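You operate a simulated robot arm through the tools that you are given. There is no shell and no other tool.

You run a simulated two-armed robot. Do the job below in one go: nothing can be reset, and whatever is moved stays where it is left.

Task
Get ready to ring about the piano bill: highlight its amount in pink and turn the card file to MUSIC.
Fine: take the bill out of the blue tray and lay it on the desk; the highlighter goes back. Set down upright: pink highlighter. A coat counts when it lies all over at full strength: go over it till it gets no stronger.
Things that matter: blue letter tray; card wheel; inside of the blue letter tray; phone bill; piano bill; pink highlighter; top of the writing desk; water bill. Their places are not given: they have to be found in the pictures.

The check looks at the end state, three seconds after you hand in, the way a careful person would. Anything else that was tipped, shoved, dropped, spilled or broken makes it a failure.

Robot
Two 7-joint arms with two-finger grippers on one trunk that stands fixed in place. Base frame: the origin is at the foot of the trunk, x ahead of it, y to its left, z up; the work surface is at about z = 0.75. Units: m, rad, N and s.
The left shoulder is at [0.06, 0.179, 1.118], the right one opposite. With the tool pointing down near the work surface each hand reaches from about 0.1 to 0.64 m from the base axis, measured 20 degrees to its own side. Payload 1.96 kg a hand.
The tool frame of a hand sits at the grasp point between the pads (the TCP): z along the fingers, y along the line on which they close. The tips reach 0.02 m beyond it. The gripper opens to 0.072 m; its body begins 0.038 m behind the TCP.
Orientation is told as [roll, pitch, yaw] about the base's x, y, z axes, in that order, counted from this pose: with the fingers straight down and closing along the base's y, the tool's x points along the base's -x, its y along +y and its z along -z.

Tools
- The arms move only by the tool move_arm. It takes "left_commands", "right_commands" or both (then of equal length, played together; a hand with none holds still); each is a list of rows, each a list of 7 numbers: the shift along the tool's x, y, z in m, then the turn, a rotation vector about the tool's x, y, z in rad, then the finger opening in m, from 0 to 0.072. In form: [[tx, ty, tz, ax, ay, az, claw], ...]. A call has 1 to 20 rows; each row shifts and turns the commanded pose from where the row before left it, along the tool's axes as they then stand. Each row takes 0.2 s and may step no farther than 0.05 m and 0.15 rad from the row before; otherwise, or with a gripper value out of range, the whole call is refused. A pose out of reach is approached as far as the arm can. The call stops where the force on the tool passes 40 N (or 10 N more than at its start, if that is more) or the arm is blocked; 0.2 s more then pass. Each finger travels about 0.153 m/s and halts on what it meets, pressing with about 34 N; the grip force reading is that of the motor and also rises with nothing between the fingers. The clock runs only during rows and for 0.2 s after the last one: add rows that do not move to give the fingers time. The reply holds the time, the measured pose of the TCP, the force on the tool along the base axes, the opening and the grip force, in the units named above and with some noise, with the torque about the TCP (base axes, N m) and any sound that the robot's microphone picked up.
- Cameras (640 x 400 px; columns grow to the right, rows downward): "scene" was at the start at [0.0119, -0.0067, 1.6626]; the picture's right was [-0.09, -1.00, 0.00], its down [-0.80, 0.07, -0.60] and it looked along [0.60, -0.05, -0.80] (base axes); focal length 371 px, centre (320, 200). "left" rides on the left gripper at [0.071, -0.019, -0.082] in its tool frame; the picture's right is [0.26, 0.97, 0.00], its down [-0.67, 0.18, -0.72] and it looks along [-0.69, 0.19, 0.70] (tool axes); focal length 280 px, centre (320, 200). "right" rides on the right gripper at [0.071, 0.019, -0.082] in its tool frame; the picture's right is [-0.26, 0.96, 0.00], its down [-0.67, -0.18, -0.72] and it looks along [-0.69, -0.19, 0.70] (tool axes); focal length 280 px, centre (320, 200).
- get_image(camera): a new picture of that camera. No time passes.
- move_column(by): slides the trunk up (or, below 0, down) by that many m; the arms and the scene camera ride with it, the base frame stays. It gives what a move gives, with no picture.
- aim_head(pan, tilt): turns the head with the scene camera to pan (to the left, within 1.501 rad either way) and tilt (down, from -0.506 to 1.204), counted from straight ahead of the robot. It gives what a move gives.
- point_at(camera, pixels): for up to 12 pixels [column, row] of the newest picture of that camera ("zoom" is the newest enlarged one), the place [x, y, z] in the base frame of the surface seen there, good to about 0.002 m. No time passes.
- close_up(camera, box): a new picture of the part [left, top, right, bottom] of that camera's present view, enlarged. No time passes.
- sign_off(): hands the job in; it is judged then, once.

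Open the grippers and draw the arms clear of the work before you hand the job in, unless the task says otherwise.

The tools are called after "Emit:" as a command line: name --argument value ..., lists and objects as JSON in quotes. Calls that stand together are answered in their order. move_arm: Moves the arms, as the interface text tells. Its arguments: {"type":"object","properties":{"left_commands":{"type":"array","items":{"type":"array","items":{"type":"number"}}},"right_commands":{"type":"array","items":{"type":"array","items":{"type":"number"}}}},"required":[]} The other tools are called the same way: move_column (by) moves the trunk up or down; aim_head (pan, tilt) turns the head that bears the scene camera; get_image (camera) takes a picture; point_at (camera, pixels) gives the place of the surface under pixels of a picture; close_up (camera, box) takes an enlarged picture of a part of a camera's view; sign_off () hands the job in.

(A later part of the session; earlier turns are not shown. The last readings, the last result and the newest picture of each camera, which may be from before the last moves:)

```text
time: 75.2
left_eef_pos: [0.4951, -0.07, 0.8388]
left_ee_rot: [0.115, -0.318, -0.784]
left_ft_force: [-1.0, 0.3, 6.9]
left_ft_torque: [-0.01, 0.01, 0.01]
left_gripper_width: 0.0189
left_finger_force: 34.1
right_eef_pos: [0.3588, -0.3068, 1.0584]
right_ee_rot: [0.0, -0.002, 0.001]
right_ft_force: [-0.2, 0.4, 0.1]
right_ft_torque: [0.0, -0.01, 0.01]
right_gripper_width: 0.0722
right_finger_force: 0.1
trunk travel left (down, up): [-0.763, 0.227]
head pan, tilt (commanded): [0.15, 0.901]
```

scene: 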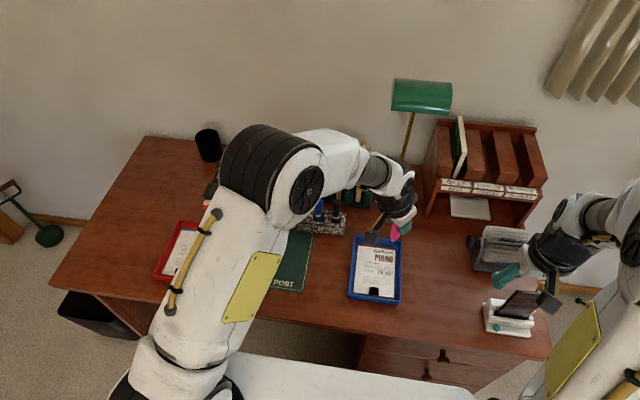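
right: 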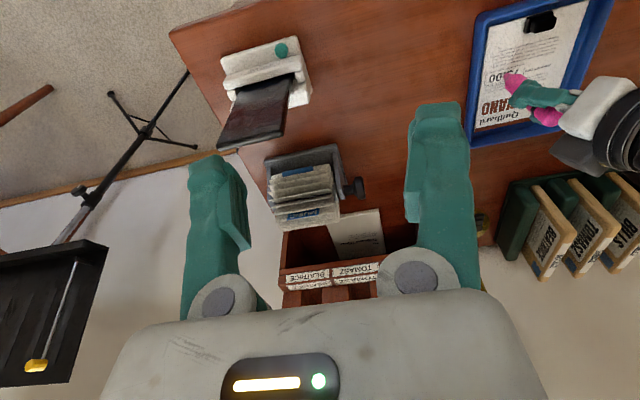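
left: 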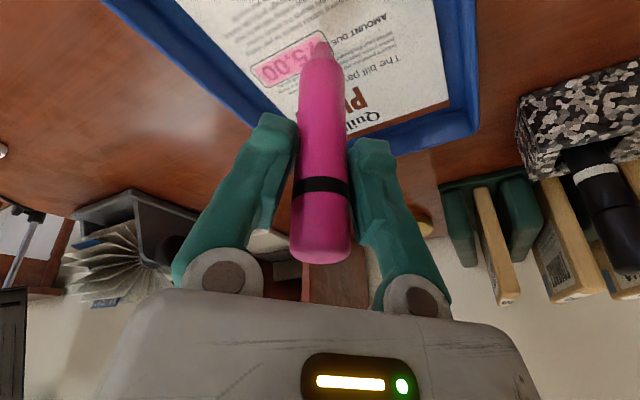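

Contact is 6.9 N; I stroke right along the near line (x≈0.4945) with constant height.

Emit:
move_arm --left_commands '[[-0.0001, 3e-05, -0.0002, 0, 0, 0, 0.01], [-0.00336, -0.00364, 0.00069, 0, 0, 0, 0.01], [-0.00336, -0.00364, 0.00069, 0, 0, 0, 0.01], [-0.00336, -0.00364, 0.00069, 0, 0, 0, 0.01], [-0.00336, -0.00364, 0.00069, 0, 0, 0, 0.01]]'

Emit:
close_up --camera "left" --box '[260, 0, 420, 110]'

Emit:
close_up --camera "right" --box '[480, 50, 560, 110]'

```text
time: 76.4
left_eef_pos: [0.494, -0.0894, 0.8397]
left_ee_rot: [0.114, -0.316, -0.786]
left_ft_force: [-1.0, 2.3, 4.1]
left_ft_torque: [0.13, 0.03, -0.03]
left_gripper_width: 0.0189
left_finger_force: 33.8
right_eef_pos: [0.3603, -0.3076, 1.0588]
right_ee_rot: [0.001, -0.001, 0.002]
right_ft_force: [0.1, -0.8, -0.7]
right_ft_torque: [-0.01, 0.01, 0.0]
right_gripper_width: 0.0721
right_finger_force: 0.1
trunk travel left (down, up): [-0.763, 0.227]
head pan, tilt (commanded): [0.15, 0.901]
```

```text
3.64 times, centred on (340, 55) of left
```

zoom: 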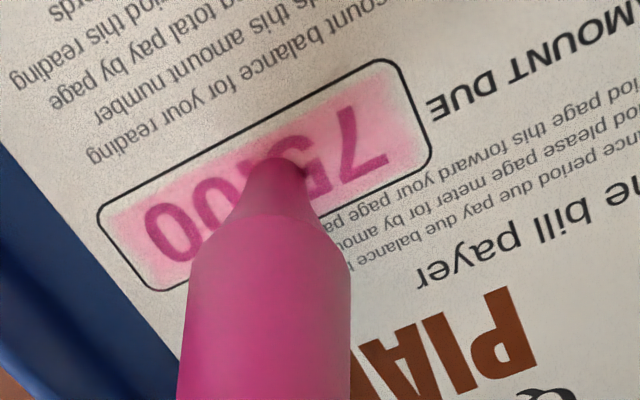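

```text
6.67 times, centred on (520, 80) of right
```

zoom: 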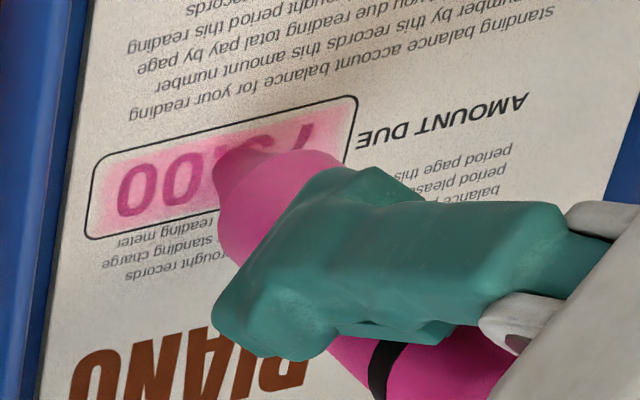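

The nib actually runs along the box's mid-line (it sits ~5 mm ahead of where I thought). I continue to the right end and then look.

Emit:
move_arm --left_commands '[[-0.00336, -0.00364, 0.00069, 0, 0, 0, 0.01], [-0.00336, -0.00364, 0.00069, 0, 0, 0, 0.01], [-0.00336, -0.00364, 0.00069, 0, 0, 0, 0.01], [-0.00336, -0.00364, 0.00069, 0, 0, 0, 0.01]]'

Emit:
close_up --camera "left" --box '[260, 0, 420, 110]'

Emit:
close_up --camera "right" --box '[480, 50, 560, 110]'

```text
time: 77.4
left_eef_pos: [0.4951, -0.108, 0.8396]
left_ee_rot: [0.114, -0.316, -0.785]
left_ft_force: [0.5, 0.6, 1.3]
left_ft_torque: [0.07, 0.0, -0.01]
left_gripper_width: 0.0185
left_finger_force: 33.8
right_eef_pos: [0.3606, -0.3066, 1.0583]
right_ee_rot: [-0.001, -0.002, -0.001]
right_ft_force: [0.6, -0.3, -0.7]
right_ft_torque: [0.01, 0.03, -0.01]
right_gripper_width: 0.0721
right_finger_force: 0.0
trunk travel left (down, up): [-0.763, 0.227]
head pan, tilt (commanded): [0.15, 0.901]
```

```text
3.64 times, centred on (340, 55) of left
```

zoom: 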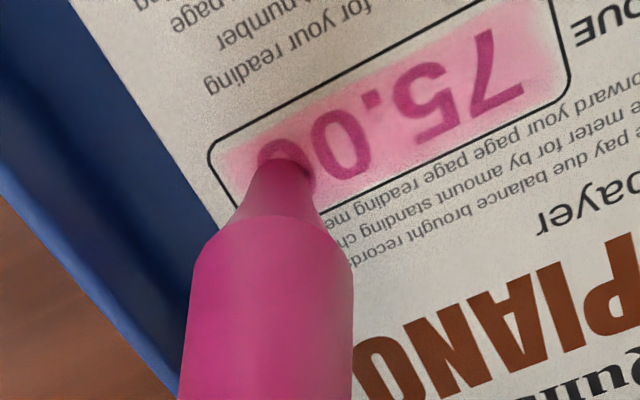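

```text
6.67 times, centred on (520, 80) of right
```

zoom: 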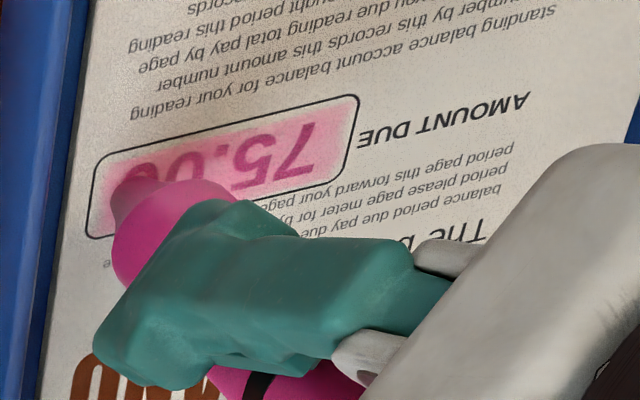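

Contact is lightening at the right end and the nib is still ~7 mm from it. I go 3.5 mm further right, shift to the near line, then stroke left with a slight rise.

Emit:
move_arm --left_commands '[[-0.00226, -0.00258, 0.00076, 0, 0, 0, 0.01], [0.00303, -0.00305, -0.00134, 0, 0, 0, 0.01], [0, 0, 0, 0, 0, 0, 0.01]]'

Emit:
close_up --camera "left" --box '[260, 0, 420, 110]'

```text
time: 78.2
left_eef_pos: [0.4908, -0.1119, 0.8401]
left_ee_rot: [0.115, -0.316, -0.784]
left_ft_force: [0.5, -1.1, 4.8]
left_ft_torque: [-0.07, -0.12, -0.03]
left_gripper_width: 0.0187
left_finger_force: 33.8
right_eef_pos: [0.3604, -0.3073, 1.0582]
right_ee_rot: [0.0, -0.001, 0.0]
right_ft_force: [-0.6, 0.8, 0.9]
right_ft_torque: [-0.01, 0.01, 0.0]
right_gripper_width: 0.0721
right_finger_force: 0.1
trunk travel left (down, up): [-0.763, 0.227]
head pan, tilt (commanded): [0.15, 0.901]
```

```text
3.64 times, centred on (340, 55) of left
```

zoom: 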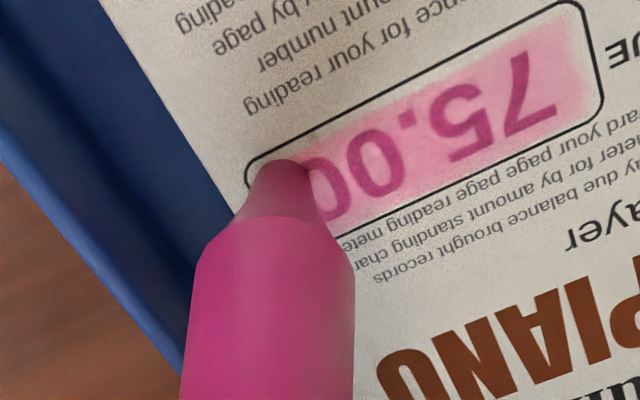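

The nib is now at the near-right corner with 4.8 N. I stroke left along the near line with a slight rise.

Emit:
move_arm --left_commands '[[0.00334, 0.00365, -0.00077, 0, 0, 0, 0.01], [0.00334, 0.00365, -0.00077, 0, 0, 0, 0.01], [0.00334, 0.00365, -0.00077, 0, 0, 0, 0.01], [0.00334, 0.00365, -0.00077, 0, 0, 0, 0.01]]'

Emit:
close_up --camera "left" --box '[260, 0, 420, 110]'

```text
time: 79.2
left_eef_pos: [0.49, -0.093, 0.84]
left_ee_rot: [0.114, -0.316, -0.785]
left_ft_force: [0.6, -1.5, 3.2]
left_ft_torque: [-0.13, -0.01, 0.0]
left_gripper_width: 0.0189
left_finger_force: 34.0
right_eef_pos: [0.3607, -0.306, 1.0571]
right_ee_rot: [0.0, -0.002, 0.001]
right_ft_force: [0.0, 0.2, -0.6]
right_ft_torque: [-0.02, -0.02, 0.0]
right_gripper_width: 0.0718
right_finger_force: 0.1
trunk travel left (down, up): [-0.763, 0.227]
head pan, tilt (commanded): [0.15, 0.901]
```

```text
3.64 times, centred on (340, 55) of left
```

zoom: 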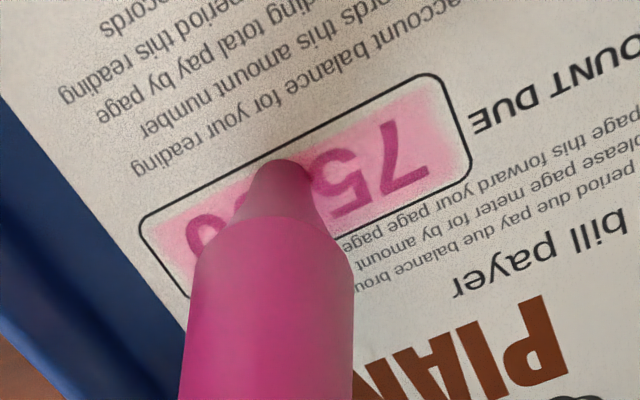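

The stroke runs nicely along the near edge with 3.2 N. I continue to the left end.

Emit:
move_arm --left_commands '[[0.00334, 0.00365, -0.00074, 0, 0, 0, 0.01], [0.00334, 0.00365, -0.00074, 0, 0, 0, 0.01], [0.00334, 0.00365, -0.00074, 0, 0, 0, 0.01], [0.00334, 0.00365, -0.00074, 0, 0, 0, 0.01]]'

Emit:
close_up --camera "left" --box '[230, 0, 390, 110]'

Emit:
close_up --camera "right" --box '[480, 50, 560, 110]'

```text
time: 80.2
left_eef_pos: [0.49, -0.0721, 0.8391]
left_ee_rot: [0.112, -0.314, -0.784]
left_ft_force: [0.1, 0.3, 0.5]
left_ft_torque: [0.01, 0.0, 0.0]
left_gripper_width: 0.0187
left_finger_force: 34.0
right_eef_pos: [0.3603, -0.3063, 1.0584]
right_ee_rot: [-0.002, -0.001, 0.0]
right_ft_force: [0.4, 0.5, -0.3]
right_ft_torque: [0.01, 0.0, 0.03]
right_gripper_width: 0.072
right_finger_force: 0.1
trunk travel left (down, up): [-0.763, 0.227]
head pan, tilt (commanded): [0.15, 0.901]
```

```text
3.64 times, centred on (310, 55) of left
```

zoom: 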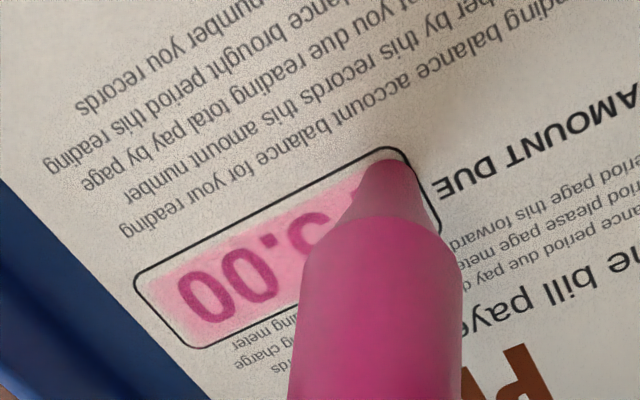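

```text
6.67 times, centred on (520, 80) of right
```

zoom: 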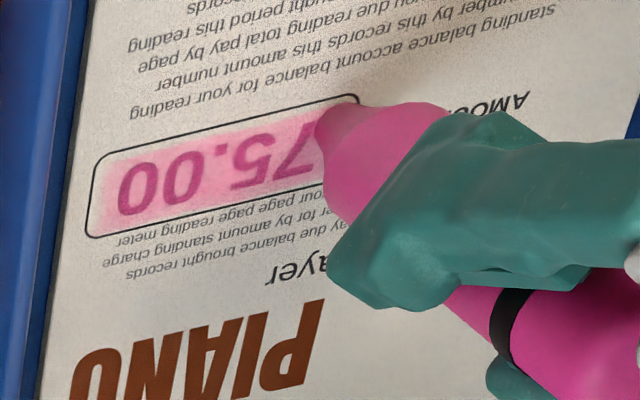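

The near edge is filling in. I move 2.5 mm further left, press slightly and stroke along the left end toward the far edge.

Emit:
move_arm --left_commands '[[0.0018, 0.00178, 0.0001, 0, 0, 0, 0.01], [0, 0, 0, 0, 0, 0, 0.01], [-0.00269, 0.00271, 0.00119, 0, 0, 0, 0.01], [-0.00269, 0.00271, 0.00119, 0, 0, 0, 0.01], [-0.00269, 0.00271, 0.00119, 0, 0, 0, 0.01]]'

Emit:
close_up --camera "left" --box '[230, 0, 390, 110]'

Emit:
close_up --camera "right" --box '[480, 50, 560, 110]'

```text
time: 81.4
left_eef_pos: [0.5018, -0.071, 0.8402]
left_ee_rot: [0.113, -0.317, -0.787]
left_ft_force: [0.1, -0.1, 3.6]
left_ft_torque: [0.0, 0.04, -0.02]
left_gripper_width: 0.019
left_finger_force: 33.9
right_eef_pos: [0.3604, -0.3075, 1.0578]
right_ee_rot: [-0.002, -0.002, -0.001]
right_ft_force: [0.4, -0.5, -0.1]
right_ft_torque: [0.0, 0.03, 0.02]
right_gripper_width: 0.0719
right_finger_force: 0.0
trunk travel left (down, up): [-0.763, 0.227]
head pan, tilt (commanded): [0.15, 0.901]
```

```text
3.64 times, centred on (310, 55) of left
```

zoom: 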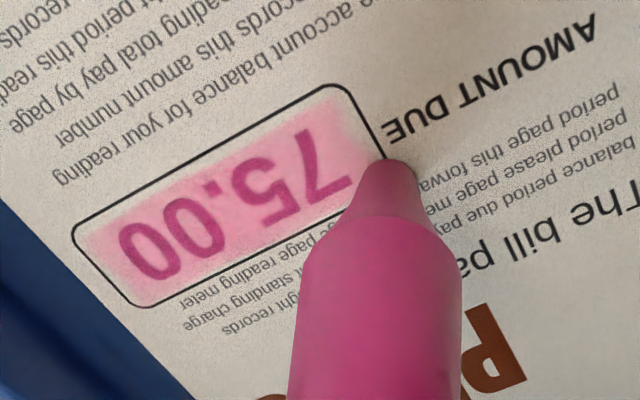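

```text
6.67 times, centred on (520, 80) of right
```

zoom: 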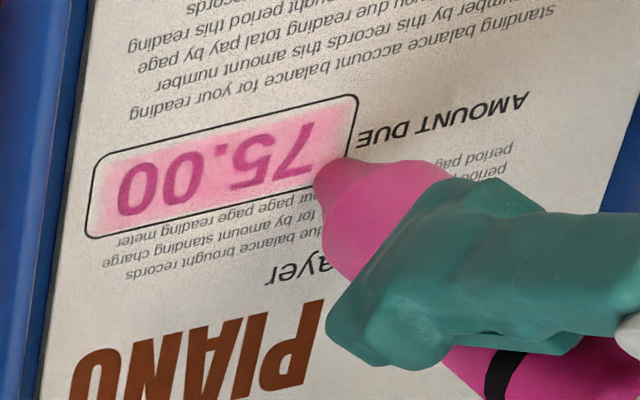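

The nib sits at the far-left corner now; the pen has partly swung back in the grip. I lift 12 mm to look at the whole coat.

Emit:
move_arm --left_commands '[[-0.0037, 0.0013, -0.0113, 0, 0, 0, 0.01], [0, 0, 0, 0, 0, 0, 0.01]]'

Emit:
get_image --camera "left"

Emit:
close_up --camera "right" --box '[485, 50, 549, 98]'

Emit:
close_up --camera "scene" --box '[370, 255, 420, 290]'

```text
time: 82.0
left_eef_pos: [0.5025, -0.0702, 0.8529]
left_ee_rot: [0.112, -0.313, -0.786]
left_ft_force: [0.0, 0.6, -0.1]
left_ft_torque: [-0.01, -0.02, 0.06]
left_gripper_width: 0.0189
left_finger_force: 34.8
right_eef_pos: [0.3598, -0.3069, 1.058]
right_ee_rot: [-0.001, -0.003, -0.001]
right_ft_force: [0.9, -0.1, 0.5]
right_ft_torque: [-0.03, -0.04, -0.01]
right_gripper_width: 0.072
right_finger_force: 0.0
trunk travel left (down, up): [-0.763, 0.227]
head pan, tilt (commanded): [0.15, 0.901]
```

```text
taken
```

left: 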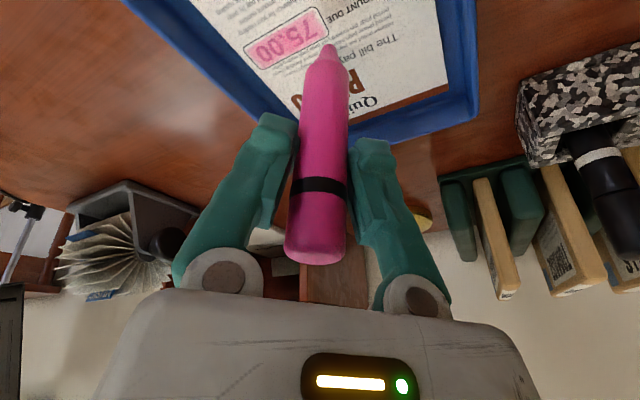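

```text
8.33 times, centred on (517, 74) of right
```

zoom: 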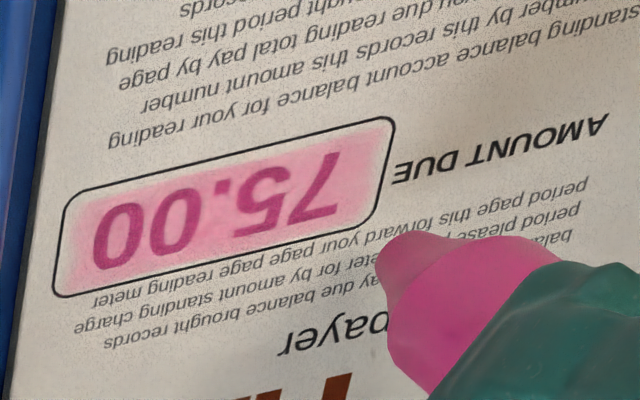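

```text
11.43 times, centred on (395, 272) of scene
```

zoom: 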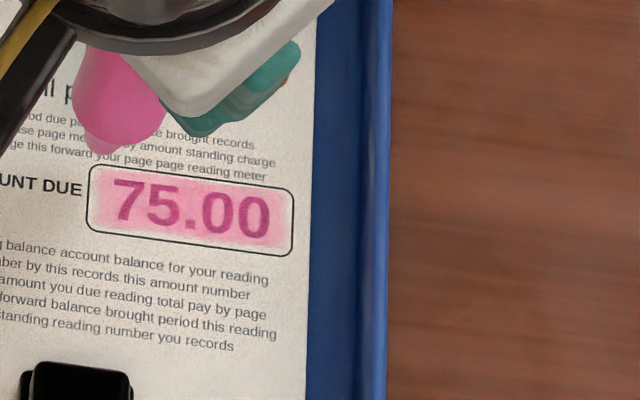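

The coat stays inside the box with feathered edges, so it needs more passes until it stops getting stronger. I measure the pen's present lean first.

Emit:
point_at --camera "left" --pixels '[[328, 45], [328, 50], [327, 75], [325, 110], [323, 150], [320, 200], [316, 240]]'

```text
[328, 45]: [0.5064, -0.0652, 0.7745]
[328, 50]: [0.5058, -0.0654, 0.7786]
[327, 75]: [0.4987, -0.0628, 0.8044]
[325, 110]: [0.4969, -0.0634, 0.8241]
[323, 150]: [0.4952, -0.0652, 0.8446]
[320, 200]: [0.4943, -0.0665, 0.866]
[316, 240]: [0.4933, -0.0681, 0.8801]
```

The pen leans 0.093 rad the other way now, meaning it is nearly straight in the hand again. I roll the hand back by 0.093 rad and lower to near contact.

Emit:
move_arm --left_commands '[[0, 0, 0, 0.05, 0, 0, 0.01], [0, 0, 0, 0.043, 0, 0, 0.01], [0.0033, -0.0002, 0.0101, 0, 0, 0, 0.01], [0, 0, 0, 0, 0, 0, 0.01]]'

Emit:
close_up --camera "left" --box '[230, 0, 390, 110]'

```text
time: 83.0
left_eef_pos: [0.5028, -0.0712, 0.8403]
left_ee_rot: [0.02, -0.316, -0.786]
left_ft_force: [0.2, 0.2, -0.8]
left_ft_torque: [0.0, -0.01, 0.01]
left_gripper_width: 0.019
left_finger_force: 33.7
right_eef_pos: [0.3608, -0.3062, 1.0581]
right_ee_rot: [-0.002, -0.002, 0.001]
right_ft_force: [0.1, 0.3, -0.4]
right_ft_torque: [-0.04, 0.03, 0.01]
right_gripper_width: 0.0721
right_finger_force: 0.0
trunk travel left (down, up): [-0.763, 0.227]
head pan, tilt (commanded): [0.15, 0.901]
```

```text
3.64 times, centred on (310, 55) of left
```

zoom: 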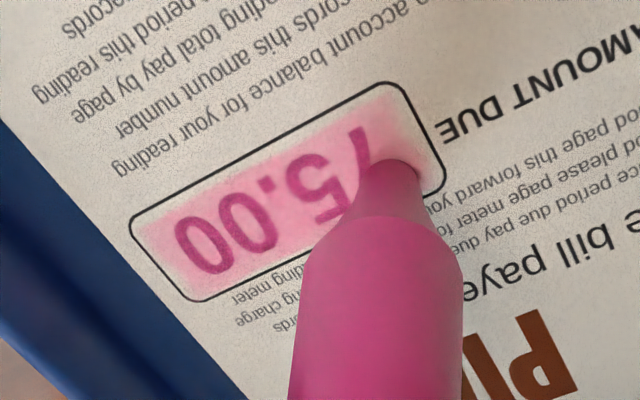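

No contact yet; I lower 0.8 mm in two steps and read the force.

Emit:
move_arm --left_commands '[[0.00012, 0, 0.00038, 0, 0, 0, 0.01], [0.00012, 0, 0.00038, 0, 0, 0, 0.01]]'

```text
time: 83.6
left_eef_pos: [0.5022, -0.0716, 0.84]
left_ee_rot: [0.022, -0.316, -0.786]
left_ft_force: [-0.1, -0.1, -0.6]
left_ft_torque: [0.02, 0.03, -0.01]
left_gripper_width: 0.0187
left_finger_force: 33.8
right_eef_pos: [0.3598, -0.306, 1.0585]
right_ee_rot: [0.0, -0.002, -0.001]
right_ft_force: [0.7, 0.2, 0.1]
right_ft_torque: [0.03, 0.0, 0.01]
right_gripper_width: 0.0724
right_finger_force: 0.0
trunk travel left (down, up): [-0.763, 0.227]
head pan, tilt (commanded): [0.15, 0.901]
```

Still free; I lower two more 0.5 mm steps.

Emit:
move_arm --left_commands '[[0.00015, 0, 0.00048, 0, 0, 0, 0.01], [0.00015, 0, 0.00048, 0, 0, 0, 0.01]]'

```text
time: 84.2
left_eef_pos: [0.502, -0.0702, 0.8403]
left_ee_rot: [0.021, -0.315, -0.787]
left_ft_force: [-1.2, 0.5, 4.5]
left_ft_torque: [0.04, 0.04, 0.0]
left_gripper_width: 0.0189
left_finger_force: 33.7
right_eef_pos: [0.3591, -0.3064, 1.0574]
right_ee_rot: [0.0, -0.002, -0.001]
right_ft_force: [-0.6, 0.0, -1.7]
right_ft_torque: [-0.02, 0.0, 0.01]
right_gripper_width: 0.0718
right_finger_force: 0.1
trunk travel left (down, up): [-0.763, 0.227]
head pan, tilt (commanded): [0.15, 0.901]
```

Contact at 4.5 N. I stroke right along x≈0.503 with a tiny lowering to hold the force.

Emit:
move_arm --left_commands '[[-0.00335, -0.00356, 0.00107, 0, 0, 0, 0.01], [-0.00335, -0.00356, 0.00107, 0, 0, 0, 0.01], [-0.00335, -0.00356, 0.00107, 0, 0, 0, 0.01], [-0.00335, -0.00356, 0.00107, 0, 0, 0, 0.01], [-0.00335, -0.00356, 0.00107, 0, 0, 0, 0.01], [-0.00335, -0.00356, 0.00107, 0, 0, 0, 0.01], [-0.00335, -0.00356, 0.00107, 0, 0, 0, 0.01], [-0.00268, -0.00285, 0.00085, 0, 0, 0, 0.01]]'

Emit:
close_up --camera "left" --box '[270, 0, 430, 110]'

Emit:
close_up --camera "right" --box '[485, 50, 549, 98]'

```text
time: 86.0
left_eef_pos: [0.5023, -0.1095, 0.8389]
left_ee_rot: [0.023, -0.317, -0.784]
left_ft_force: [-0.4, 2.8, 8.8]
left_ft_torque: [0.22, -0.01, 0.05]
left_gripper_width: 0.019
left_finger_force: 34.2
right_eef_pos: [0.3583, -0.3073, 1.0593]
right_ee_rot: [-0.001, -0.001, 0.0]
right_ft_force: [-0.1, 0.1, -0.6]
right_ft_torque: [-0.01, 0.0, 0.02]
right_gripper_width: 0.0722
right_finger_force: 0.2
trunk travel left (down, up): [-0.763, 0.227]
head pan, tilt (commanded): [0.15, 0.901]
```

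```text
3.64 times, centred on (350, 55) of left
```

zoom: 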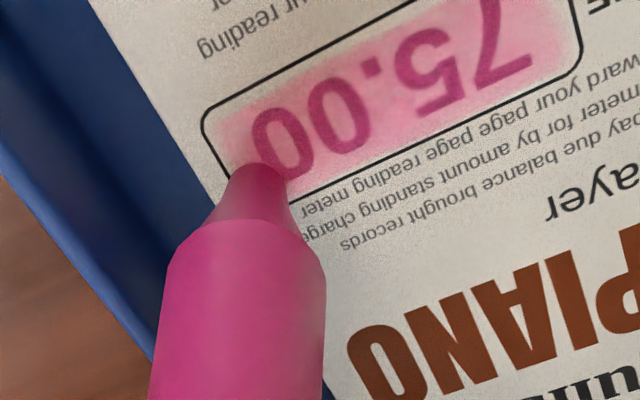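

```text
8.33 times, centred on (517, 74) of right
```

zoom: 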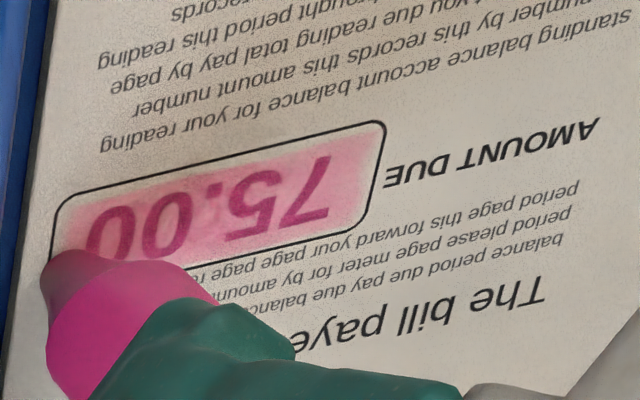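

The coat is getting even; force rose to 8.8 N, so I ease up 0.4 mm, stroke along the right end toward the near edge, then left along the near line.

Emit:
move_arm --left_commands '[[-0.00012, 0, -0.00038, 0, 0, 0, 0.01], [0.00269, -0.00281, -0.00093, 0, 0, 0, 0.01], [0.00269, -0.00281, -0.00093, 0, 0, 0, 0.01], [0.00135, -0.0014, -0.00047, 0, 0, 0, 0.01]]'

Emit:
close_up --camera "left" --box '[270, 0, 430, 110]'

```text
time: 87.0
left_eef_pos: [0.4942, -0.11, 0.8405]
left_ee_rot: [0.021, -0.316, -0.787]
left_ft_force: [1.6, -0.1, 4.8]
left_ft_torque: [0.01, -0.16, -0.01]
left_gripper_width: 0.0189
left_finger_force: 34.2
right_eef_pos: [0.3591, -0.3073, 1.0578]
right_ee_rot: [-0.001, -0.002, 0.001]
right_ft_force: [0.9, -0.1, 0.9]
right_ft_torque: [-0.02, -0.03, 0.02]
right_gripper_width: 0.072
right_finger_force: 0.1
trunk travel left (down, up): [-0.763, 0.227]
head pan, tilt (commanded): [0.15, 0.901]
```

```text
3.64 times, centred on (350, 55) of left
```

zoom: 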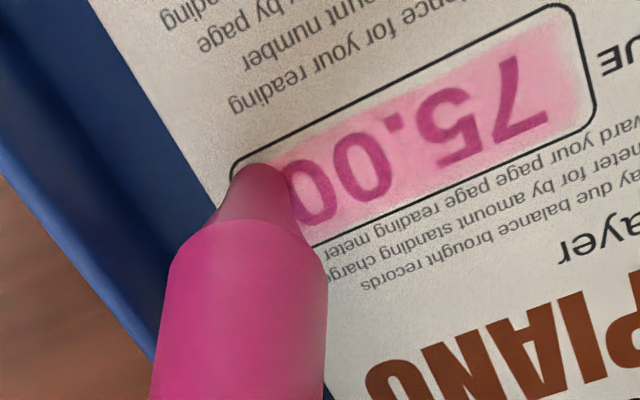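

The nib is at the near-right corner with 4.8 N. I stroke left along the near line.

Emit:
move_arm --left_commands '[[0.00335, 0.00356, -0.00107, 0, 0, 0, 0.01], [0.00335, 0.00356, -0.00107, 0, 0, 0, 0.01], [0.00335, 0.00356, -0.00107, 0, 0, 0, 0.01], [0.00335, 0.00356, -0.00107, 0, 0, 0, 0.01], [0.00335, 0.00356, -0.00107, 0, 0, 0, 0.01], [0.00335, 0.00356, -0.00107, 0, 0, 0, 0.01], [0.00335, 0.00356, -0.00107, 0, 0, 0, 0.01], [0.00335, 0.00356, -0.00107, 0, 0, 0, 0.01]]'

Emit:
close_up --camera "left" --box '[230, 0, 390, 110]'

Emit:
close_up --camera "right" --box '[485, 50, 549, 98]'

```text
time: 88.8
left_eef_pos: [0.4923, -0.0702, 0.8398]
left_ee_rot: [0.022, -0.315, -0.787]
left_ft_force: [-0.8, 0.7, 0.5]
left_ft_torque: [0.01, -0.01, 0.01]
left_gripper_width: 0.0188
left_finger_force: 34.0
right_eef_pos: [0.3612, -0.3061, 1.0576]
right_ee_rot: [0.0, -0.002, 0.0]
right_ft_force: [0.4, 0.5, 0.1]
right_ft_torque: [-0.01, -0.03, 0.05]
right_gripper_width: 0.0718
right_finger_force: 0.1
trunk travel left (down, up): [-0.763, 0.227]
head pan, tilt (commanded): [0.15, 0.901]
```

```text
3.64 times, centred on (310, 55) of left
```

zoom: 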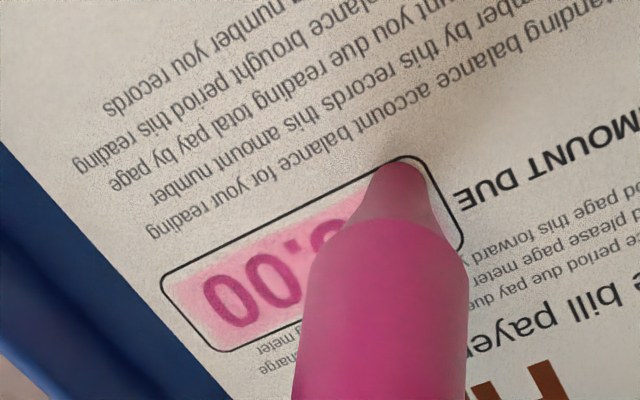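

```text
8.33 times, centred on (517, 74) of right
```

zoom: 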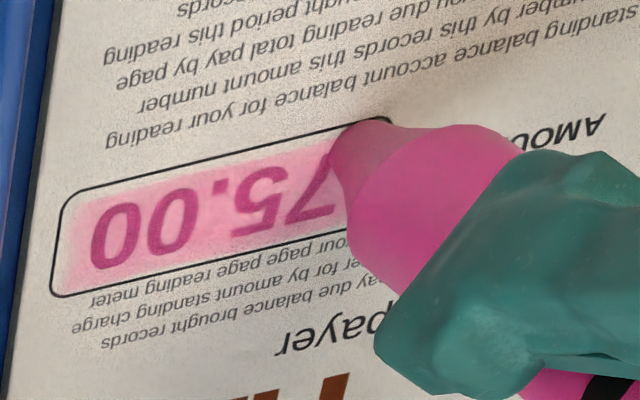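

The force is light at the left end. I press 0.45 mm and stroke along the left end to the far edge, then check.

Emit:
move_arm --left_commands '[[0.00014, 0, 0.00043, 0, 0, 0, 0.01], [-0.00336, 0.00351, 0.00117, 0, 0, 0, 0.01], [-0.00336, 0.00351, 0.00117, 0, 0, 0, 0.01], [-0.00269, 0.00281, 0.00093, 0, 0, 0, 0.01]]'

Emit:
close_up --camera "left" --box '[230, 0, 390, 110]'

```text
time: 89.8
left_eef_pos: [0.5069, -0.0697, 0.84]
left_ee_rot: [0.02, -0.315, -0.786]
left_ft_force: [-2.2, 0.2, 5.4]
left_ft_torque: [0.0, 0.14, 0.01]
left_gripper_width: 0.0186
left_finger_force: 34.4
right_eef_pos: [0.3588, -0.3064, 1.0587]
right_ee_rot: [0.001, -0.004, 0.001]
right_ft_force: [-0.8, -0.1, 0.5]
right_ft_torque: [-0.02, 0.0, 0.02]
right_gripper_width: 0.0721
right_finger_force: 0.0
trunk travel left (down, up): [-0.763, 0.227]
head pan, tilt (commanded): [0.15, 0.901]
```

```text
3.64 times, centred on (310, 55) of left
```

zoom: 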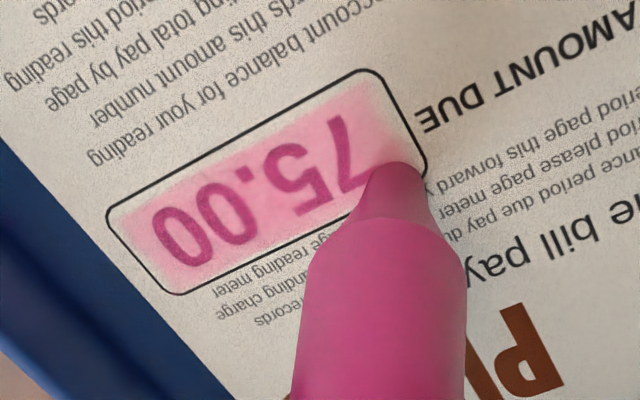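

5.4 N at the far-left corner. I stroke right along the far line, step 3.5 mm nearer, and stroke back left.

Emit:
move_arm --left_commands '[[-0.00336, -0.00356, 0.00103, 0, 0, 0, 0.01], [-0.00336, -0.00356, 0.00103, 0, 0, 0, 0.01], [-0.00336, -0.00356, 0.00103, 0, 0, 0, 0.01], [-0.00336, -0.00356, 0.00103, 0, 0, 0, 0.01], [-0.00336, -0.00356, 0.00103, 0, 0, 0, 0.01], [-0.00336, -0.00356, 0.00103, 0, 0, 0, 0.01], [-0.00336, -0.00356, 0.00103, 0, 0, 0, 0.01], [-0.00336, -0.00356, 0.00103, 0, 0, 0, 0.01], [0.00235, -0.00246, -0.00082, 0, 0, 0, 0.01]]'

Emit:
close_up --camera "left" --box '[270, 0, 430, 110]'

```text
time: 91.8
left_eef_pos: [0.5018, -0.1119, 0.8396]
left_ee_rot: [0.022, -0.315, -0.786]
left_ft_force: [-0.8, 0.3, 0.9]
left_ft_torque: [0.01, -0.02, -0.04]
left_gripper_width: 0.0191
left_finger_force: 33.8
right_eef_pos: [0.3599, -0.3064, 1.057]
right_ee_rot: [0.001, -0.003, 0.0]
right_ft_force: [0.3, -0.3, 0.1]
right_ft_torque: [0.0, -0.02, -0.01]
right_gripper_width: 0.072
right_finger_force: 0.0
trunk travel left (down, up): [-0.763, 0.227]
head pan, tilt (commanded): [0.15, 0.901]
```

```text
3.64 times, centred on (350, 55) of left
```

zoom: 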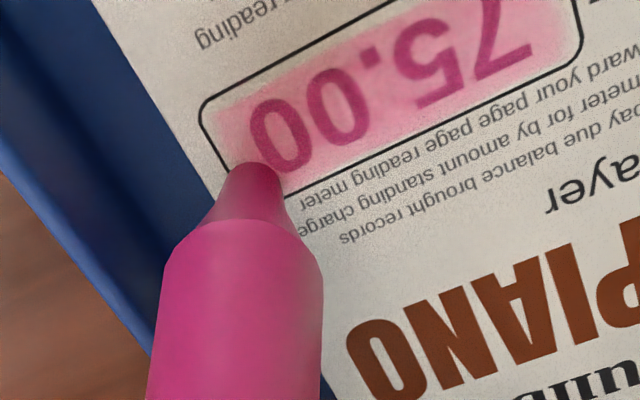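

Contact lightened at the right end, so I press 0.4 mm and stroke left along x≈0.503 at constant height.

Emit:
move_arm --left_commands '[[0.00013, 0, 0.0004, 0, 0, 0, 0.01], [0.00336, 0.00356, -0.00103, 0, 0, 0, 0.01], [0.00336, 0.00356, -0.00103, 0, 0, 0, 0.01], [0.00336, 0.00356, -0.00103, 0, 0, 0, 0.01], [0.00336, 0.00356, -0.00103, 0, 0, 0, 0.01], [0.00336, 0.00356, -0.00104, 0, 0, 0, 0.01], [0.00336, 0.00356, -0.00104, 0, 0, 0, 0.01], [0.00336, 0.00356, -0.00104, 0, 0, 0, 0.01], [0.00336, 0.00356, -0.00104, 0, 0, 0, 0.01]]'

Emit:
close_up --camera "left" --box '[230, 0, 390, 110]'

Emit:
close_up --camera "right" --box '[485, 50, 549, 98]'

```text
time: 93.8
left_eef_pos: [0.5035, -0.0696, 0.8413]
left_ee_rot: [0.023, -0.314, -0.786]
left_ft_force: [0.2, -0.5, 0.2]
left_ft_torque: [0.04, -0.01, -0.04]
left_gripper_width: 0.0188
left_finger_force: 33.7
right_eef_pos: [0.3601, -0.3066, 1.0582]
right_ee_rot: [0.001, -0.003, -0.001]
right_ft_force: [-0.4, -0.2, 0.6]
right_ft_torque: [0.02, 0.03, -0.06]
right_gripper_width: 0.072
right_finger_force: 0.0
trunk travel left (down, up): [-0.763, 0.227]
head pan, tilt (commanded): [0.15, 0.901]
```

```text
3.64 times, centred on (310, 55) of left
```

zoom: 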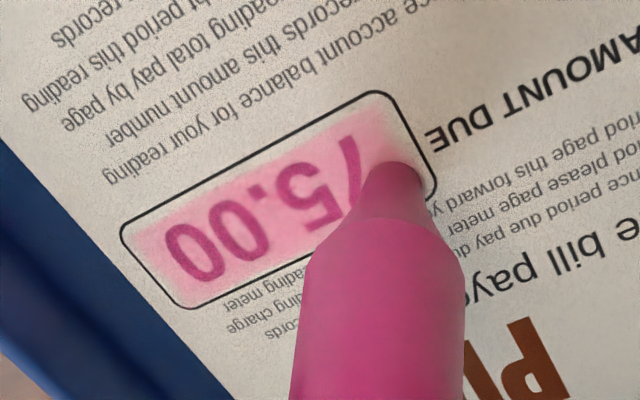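

```text
8.33 times, centred on (517, 74) of right
```

zoom: 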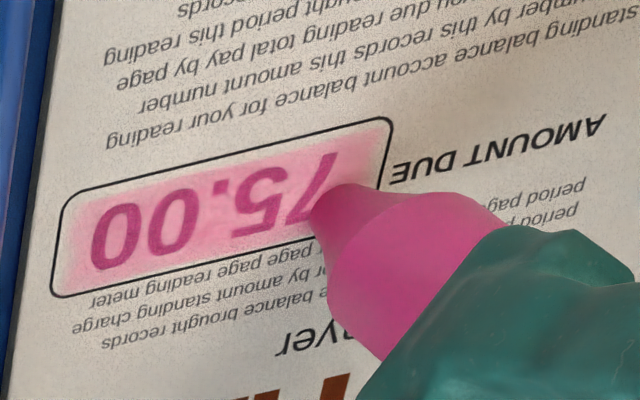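

Contact was lost near the left end, so I press 0.6 mm and scrub across the left end (near–far) to fill it.

Emit:
move_arm --left_commands '[[0.00019, 0, 0.00057, 0, 0, 0, 0.01], [0, 0, 0, 0, 0, 0, 0.01], [0.00235, -0.00246, -0.00082, 0, 0, 0, 0.01], [0.00235, -0.00246, -0.00082, 0, 0, 0, 0.01], [0.00202, -0.00211, -0.0007, 0, 0, 0, 0.01]]'

Emit:
close_up --camera "left" --box '[230, 0, 390, 110]'

```text
time: 95.0
left_eef_pos: [0.4927, -0.0704, 0.8398]
left_ee_rot: [0.022, -0.318, -0.785]
left_ft_force: [3.5, -0.5, 9.4]
left_ft_torque: [-0.02, -0.31, -0.01]
left_gripper_width: 0.0188
left_finger_force: 33.9
right_eef_pos: [0.3601, -0.3056, 1.0587]
right_ee_rot: [-0.001, 0.0, -0.001]
right_ft_force: [-0.8, 0.1, -0.2]
right_ft_torque: [0.01, -0.01, -0.02]
right_gripper_width: 0.072
right_finger_force: 0.1
trunk travel left (down, up): [-0.763, 0.227]
head pan, tilt (commanded): [0.15, 0.901]
```

```text
3.64 times, centred on (310, 55) of left
```

zoom: 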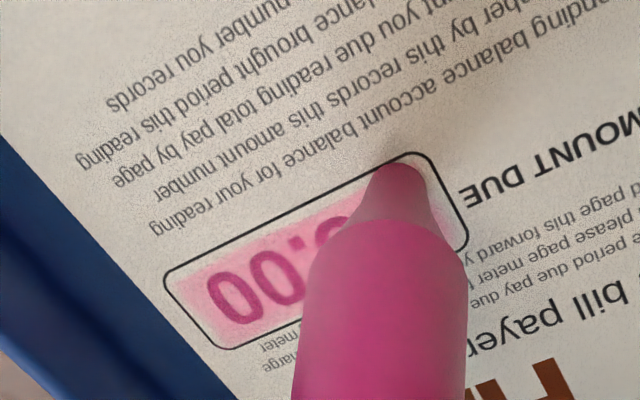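

9.4 N at the near-left corner; a right stroke tends to ease it, so I stroke right along the near line at constant height.

Emit:
move_arm --left_commands '[[-0.00336, -0.00356, 0.00103, 0, 0, 0, 0.01], [-0.00336, -0.00356, 0.00103, 0, 0, 0, 0.01], [-0.00336, -0.00356, 0.00103, 0, 0, 0, 0.01], [-0.00336, -0.00356, 0.00103, 0, 0, 0, 0.01], [-0.00336, -0.00356, 0.00103, 0, 0, 0, 0.01], [-0.00336, -0.00356, 0.00103, 0, 0, 0, 0.01], [-0.00336, -0.00356, 0.00103, 0, 0, 0, 0.01], [-0.00336, -0.00356, 0.00103, 0, 0, 0, 0.01]]'

Emit:
close_up --camera "left" --box '[270, 0, 430, 110]'

Emit:
close_up --camera "right" --box '[485, 50, 549, 98]'

```text
time: 96.8
left_eef_pos: [0.4926, -0.1105, 0.8384]
left_ee_rot: [0.02, -0.314, -0.785]
left_ft_force: [0.0, 3.4, 10.1]
left_ft_torque: [0.26, 0.0, 0.02]
left_gripper_width: 0.0188
left_finger_force: 34.6
right_eef_pos: [0.3606, -0.3051, 1.0589]
right_ee_rot: [-0.002, -0.001, 0.001]
right_ft_force: [0.1, -0.2, 0.4]
right_ft_torque: [0.01, 0.0, -0.02]
right_gripper_width: 0.072
right_finger_force: 0.1
trunk travel left (down, up): [-0.763, 0.227]
head pan, tilt (commanded): [0.15, 0.901]
```

```text
3.64 times, centred on (350, 55) of left
```

zoom: 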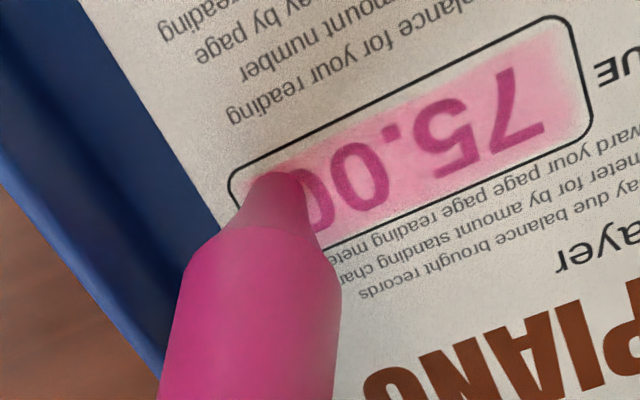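

```text
8.33 times, centred on (517, 74) of right
```

zoom: 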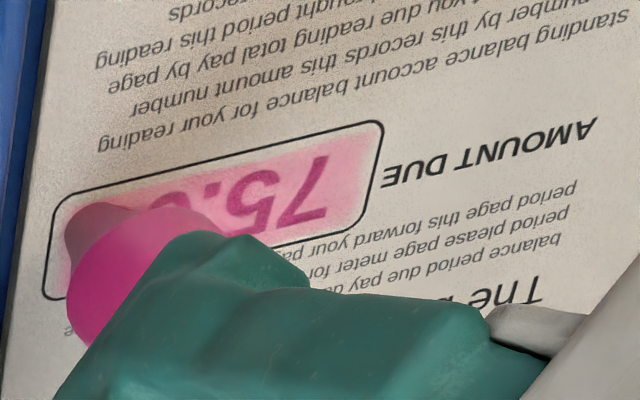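

The pen leans again under 10 N. I lift 15 mm and examine the coat and the pen.

Emit:
move_arm --left_commands '[[-0.0046, 0.0003, -0.0143, 0, 0, 0, 0.01], [0, 0.014, 0.0047, 0, 0, 0, 0.01], [0, 0, 0, 0, 0, 0, 0.01]]'

Emit:
get_image --camera "left"

Emit:
close_up --camera "right" --box '[485, 50, 549, 98]'

Emit:
close_up --camera "scene" --box '[370, 255, 420, 290]'

```text
time: 97.6
left_eef_pos: [0.5044, -0.103, 0.8496]
left_ee_rot: [0.02, -0.313, -0.784]
left_ft_force: [0.2, 0.1, 0.2]
left_ft_torque: [0.03, -0.01, -0.02]
left_gripper_width: 0.0189
left_finger_force: 34.3
right_eef_pos: [0.3595, -0.3062, 1.0573]
right_ee_rot: [0.0, -0.001, 0.0]
right_ft_force: [-0.2, -0.2, 0.7]
right_ft_torque: [0.02, -0.02, -0.01]
right_gripper_width: 0.0721
right_finger_force: 0.2
trunk travel left (down, up): [-0.763, 0.227]
head pan, tilt (commanded): [0.15, 0.901]
```

```text
taken
```

left: 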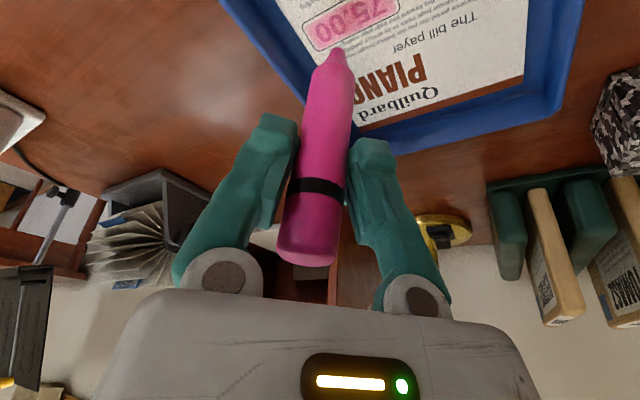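

```text
8.33 times, centred on (517, 74) of right
```

zoom: 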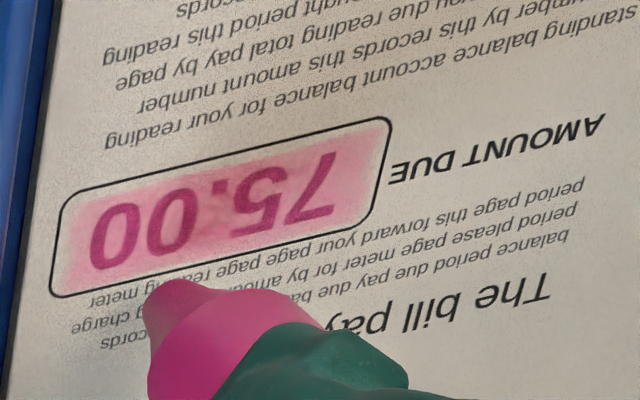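

```text
11.43 times, centred on (395, 272) of scene
```

zoom: 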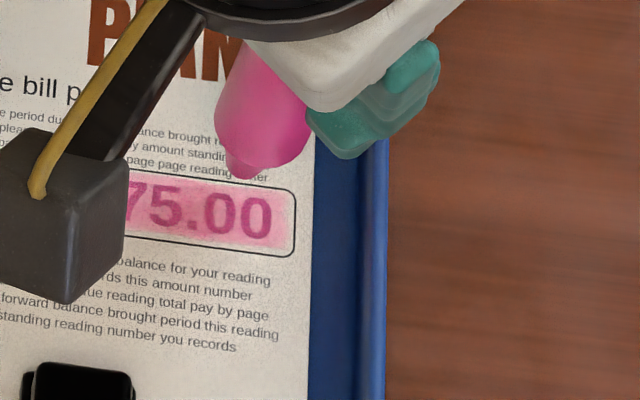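

The coat is nearly uniform, a bit weaker toward the near edge and ends. I measure the pen's lean to correct it before more passes.

Emit:
point_at --camera "left" --pixels '[[338, 52], [336, 75], [333, 110], [328, 150], [318, 200], [308, 240], [310, 258]]'

```text
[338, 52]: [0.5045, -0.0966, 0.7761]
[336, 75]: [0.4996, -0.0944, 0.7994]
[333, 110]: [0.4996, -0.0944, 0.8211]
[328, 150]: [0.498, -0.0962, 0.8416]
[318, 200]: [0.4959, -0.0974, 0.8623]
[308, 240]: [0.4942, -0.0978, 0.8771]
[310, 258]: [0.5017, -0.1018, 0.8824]
```

The pen leans 0.08 rad toward +x/+y. I roll +0.075 rad to make it vertical, move to the near line at the right, and lower close to contact.

Emit:
move_arm --left_commands '[[0, 0, 0, 0.075, 0, 0, 0.01], [0.00572, -0.0061, -0.00153, 0, 0, 0, 0.01], [-0.0034, -0.0035, 0.0013, 0, 0, 0, 0.01], [0.0025, 0.0004, 0.0076, 0, 0, 0, 0.01], [0, 0, 0, 0, 0, 0, 0.01]]'

Emit:
close_up --camera "left" --box '[270, 0, 430, 110]'

```text
time: 98.8
left_eef_pos: [0.4946, -0.107, 0.8409]
left_ee_rot: [-0.052, -0.316, -0.785]
left_ft_force: [-0.8, -0.3, -0.4]
left_ft_torque: [0.0, -0.02, 0.03]
left_gripper_width: 0.0191
left_finger_force: 34.0
right_eef_pos: [0.3599, -0.3063, 1.0577]
right_ee_rot: [-0.001, -0.002, 0.001]
right_ft_force: [-0.5, -0.3, 0.0]
right_ft_torque: [0.0, -0.01, -0.03]
right_gripper_width: 0.072
right_finger_force: 0.0
trunk travel left (down, up): [-0.763, 0.227]
head pan, tilt (commanded): [0.15, 0.901]
```

```text
3.64 times, centred on (350, 55) of left
```

zoom: 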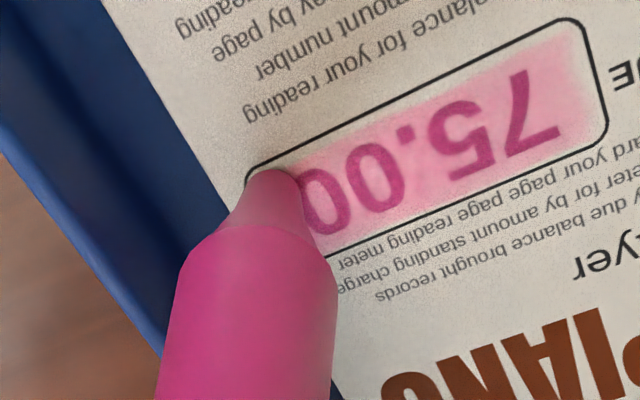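

The nib hovers at the near-right corner. I lower in 0.5 mm steps to contact.

Emit:
move_arm --left_commands '[[0.00015, 3e-05, 0.00047, 0, 0, 0, 0.01], [0.00015, 3e-05, 0.00047, 0, 0, 0, 0.01]]'

```text
time: 99.4
left_eef_pos: [0.497, -0.1076, 0.8404]
left_ee_rot: [-0.053, -0.316, -0.783]
left_ft_force: [-0.6, -0.6, -0.2]
left_ft_torque: [-0.03, 0.03, -0.02]
left_gripper_width: 0.019
left_finger_force: 33.4
right_eef_pos: [0.3601, -0.3058, 1.0585]
right_ee_rot: [-0.001, -0.001, 0.0]
right_ft_force: [0.6, 0.1, 0.0]
right_ft_torque: [0.01, 0.01, -0.01]
right_gripper_width: 0.0718
right_finger_force: 0.0
trunk travel left (down, up): [-0.763, 0.227]
head pan, tilt (commanded): [0.15, 0.901]
```

Still no contact; I lower two more half-millimetre steps.

Emit:
move_arm --left_commands '[[0.00015, 3e-05, 0.00047, 0, 0, 0, 0.01], [0.00012, 2e-05, 0.00038, 0, 0, 0, 0.01]]'

```text
time: 100.0
left_eef_pos: [0.4963, -0.1079, 0.8383]
left_ee_rot: [-0.054, -0.315, -0.786]
left_ft_force: [0.1, -0.6, -0.4]
left_ft_torque: [-0.01, 0.0, 0.01]
left_gripper_width: 0.0189
left_finger_force: 33.8
right_eef_pos: [0.3586, -0.3066, 1.0569]
right_ee_rot: [0.001, -0.002, -0.001]
right_ft_force: [0.5, 0.6, -0.7]
right_ft_torque: [0.01, 0.02, 0.03]
right_gripper_width: 0.0721
right_finger_force: 0.0
trunk travel left (down, up): [-0.763, 0.227]
head pan, tilt (commanded): [0.15, 0.901]
```

Still none at 0.8383; I continue lowering in 0.5 mm steps.

Emit:
move_arm --left_commands '[[0.00015, 3e-05, 0.00047, 0, 0, 0, 0.01], [0.00015, 3e-05, 0.00047, 0, 0, 0, 0.01]]'

```text
time: 100.6
left_eef_pos: [0.497, -0.1062, 0.8389]
left_ee_rot: [-0.054, -0.316, -0.787]
left_ft_force: [-0.8, 1.6, 3.4]
left_ft_torque: [0.0, 0.02, 0.02]
left_gripper_width: 0.0189
left_finger_force: 34.2
right_eef_pos: [0.3598, -0.3064, 1.0587]
right_ee_rot: [-0.001, -0.001, 0.0]
right_ft_force: [-0.2, -0.2, 0.0]
right_ft_torque: [0.02, -0.01, 0.01]
right_gripper_width: 0.0719
right_finger_force: 0.0
trunk travel left (down, up): [-0.763, 0.227]
head pan, tilt (commanded): [0.15, 0.901]
```

Contact 3.4 N. I stroke left along the near line at constant height.

Emit:
move_arm --left_commands '[[0.00336, 0.00347, -0.00129, 0, 0, 0, 0.01], [0.00336, 0.00347, -0.00129, 0, 0, 0, 0.01], [0.00336, 0.00347, -0.00129, 0, 0, 0, 0.01], [0.00336, 0.00347, -0.00129, 0, 0, 0, 0.01]]'

Emit:
close_up --camera "left" --box '[260, 0, 420, 110]'

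```text
time: 101.6
left_eef_pos: [0.4958, -0.0868, 0.8393]
left_ee_rot: [-0.054, -0.317, -0.786]
left_ft_force: [0.5, -0.5, 3.9]
left_ft_torque: [-0.05, -0.04, 0.0]
left_gripper_width: 0.0189
left_finger_force: 34.0
right_eef_pos: [0.3593, -0.3061, 1.058]
right_ee_rot: [0.0, -0.002, 0.0]
right_ft_force: [0.9, 0.4, 0.2]
right_ft_torque: [-0.01, 0.0, 0.02]
right_gripper_width: 0.0721
right_finger_force: 0.1
trunk travel left (down, up): [-0.763, 0.227]
head pan, tilt (commanded): [0.15, 0.901]
```

```text
3.64 times, centred on (340, 55) of left
```

zoom: 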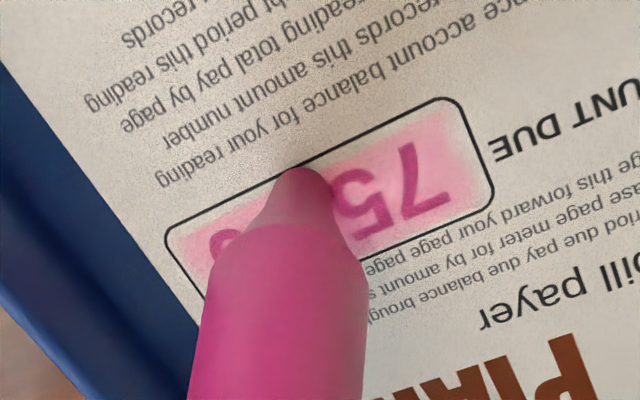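

Steady at 3.9 N along the near edge. I continue to the left end.

Emit:
move_arm --left_commands '[[0.00336, 0.00347, -0.00129, 0, 0, 0, 0.01], [0.00336, 0.00347, -0.00129, 0, 0, 0, 0.01], [0.00336, 0.00347, -0.00129, 0, 0, 0, 0.01], [0.00269, 0.00278, -0.00103, 0, 0, 0, 0.01]]'

Emit:
close_up --camera "left" --box '[230, 0, 390, 110]'

Emit:
close_up --camera "right" --box '[485, 50, 549, 98]'

```text
time: 102.6
left_eef_pos: [0.496, -0.0678, 0.8388]
left_ee_rot: [-0.054, -0.315, -0.784]
left_ft_force: [-0.7, -0.9, 4.1]
left_ft_torque: [-0.12, -0.01, -0.01]
left_gripper_width: 0.0188
left_finger_force: 33.6
right_eef_pos: [0.3597, -0.3062, 1.0572]
right_ee_rot: [0.001, -0.002, 0.0]
right_ft_force: [-0.2, 0.1, 0.0]
right_ft_torque: [0.01, -0.02, 0.03]
right_gripper_width: 0.072
right_finger_force: 0.1
trunk travel left (down, up): [-0.763, 0.227]
head pan, tilt (commanded): [0.15, 0.901]
```

```text
3.64 times, centred on (310, 55) of left
```

zoom: 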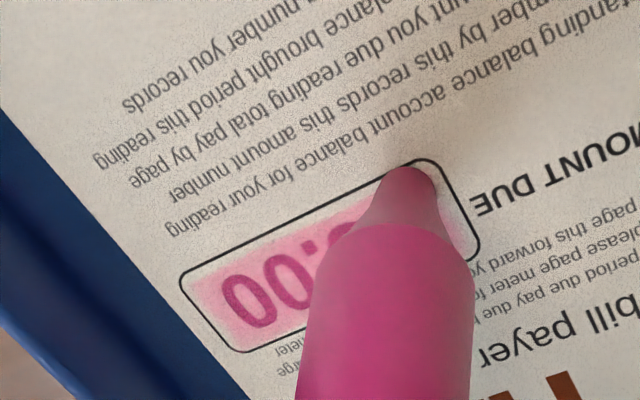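

```text
8.33 times, centred on (517, 74) of right
```

zoom: 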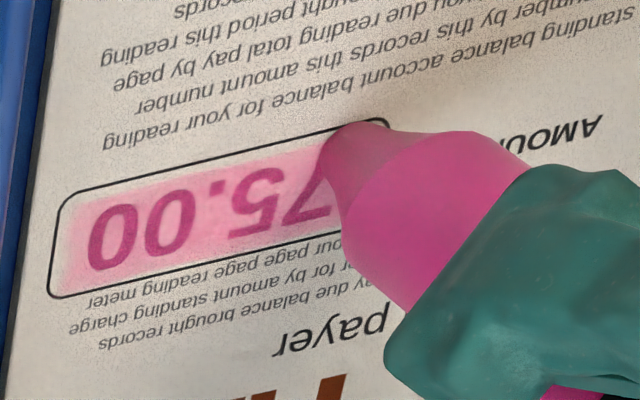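

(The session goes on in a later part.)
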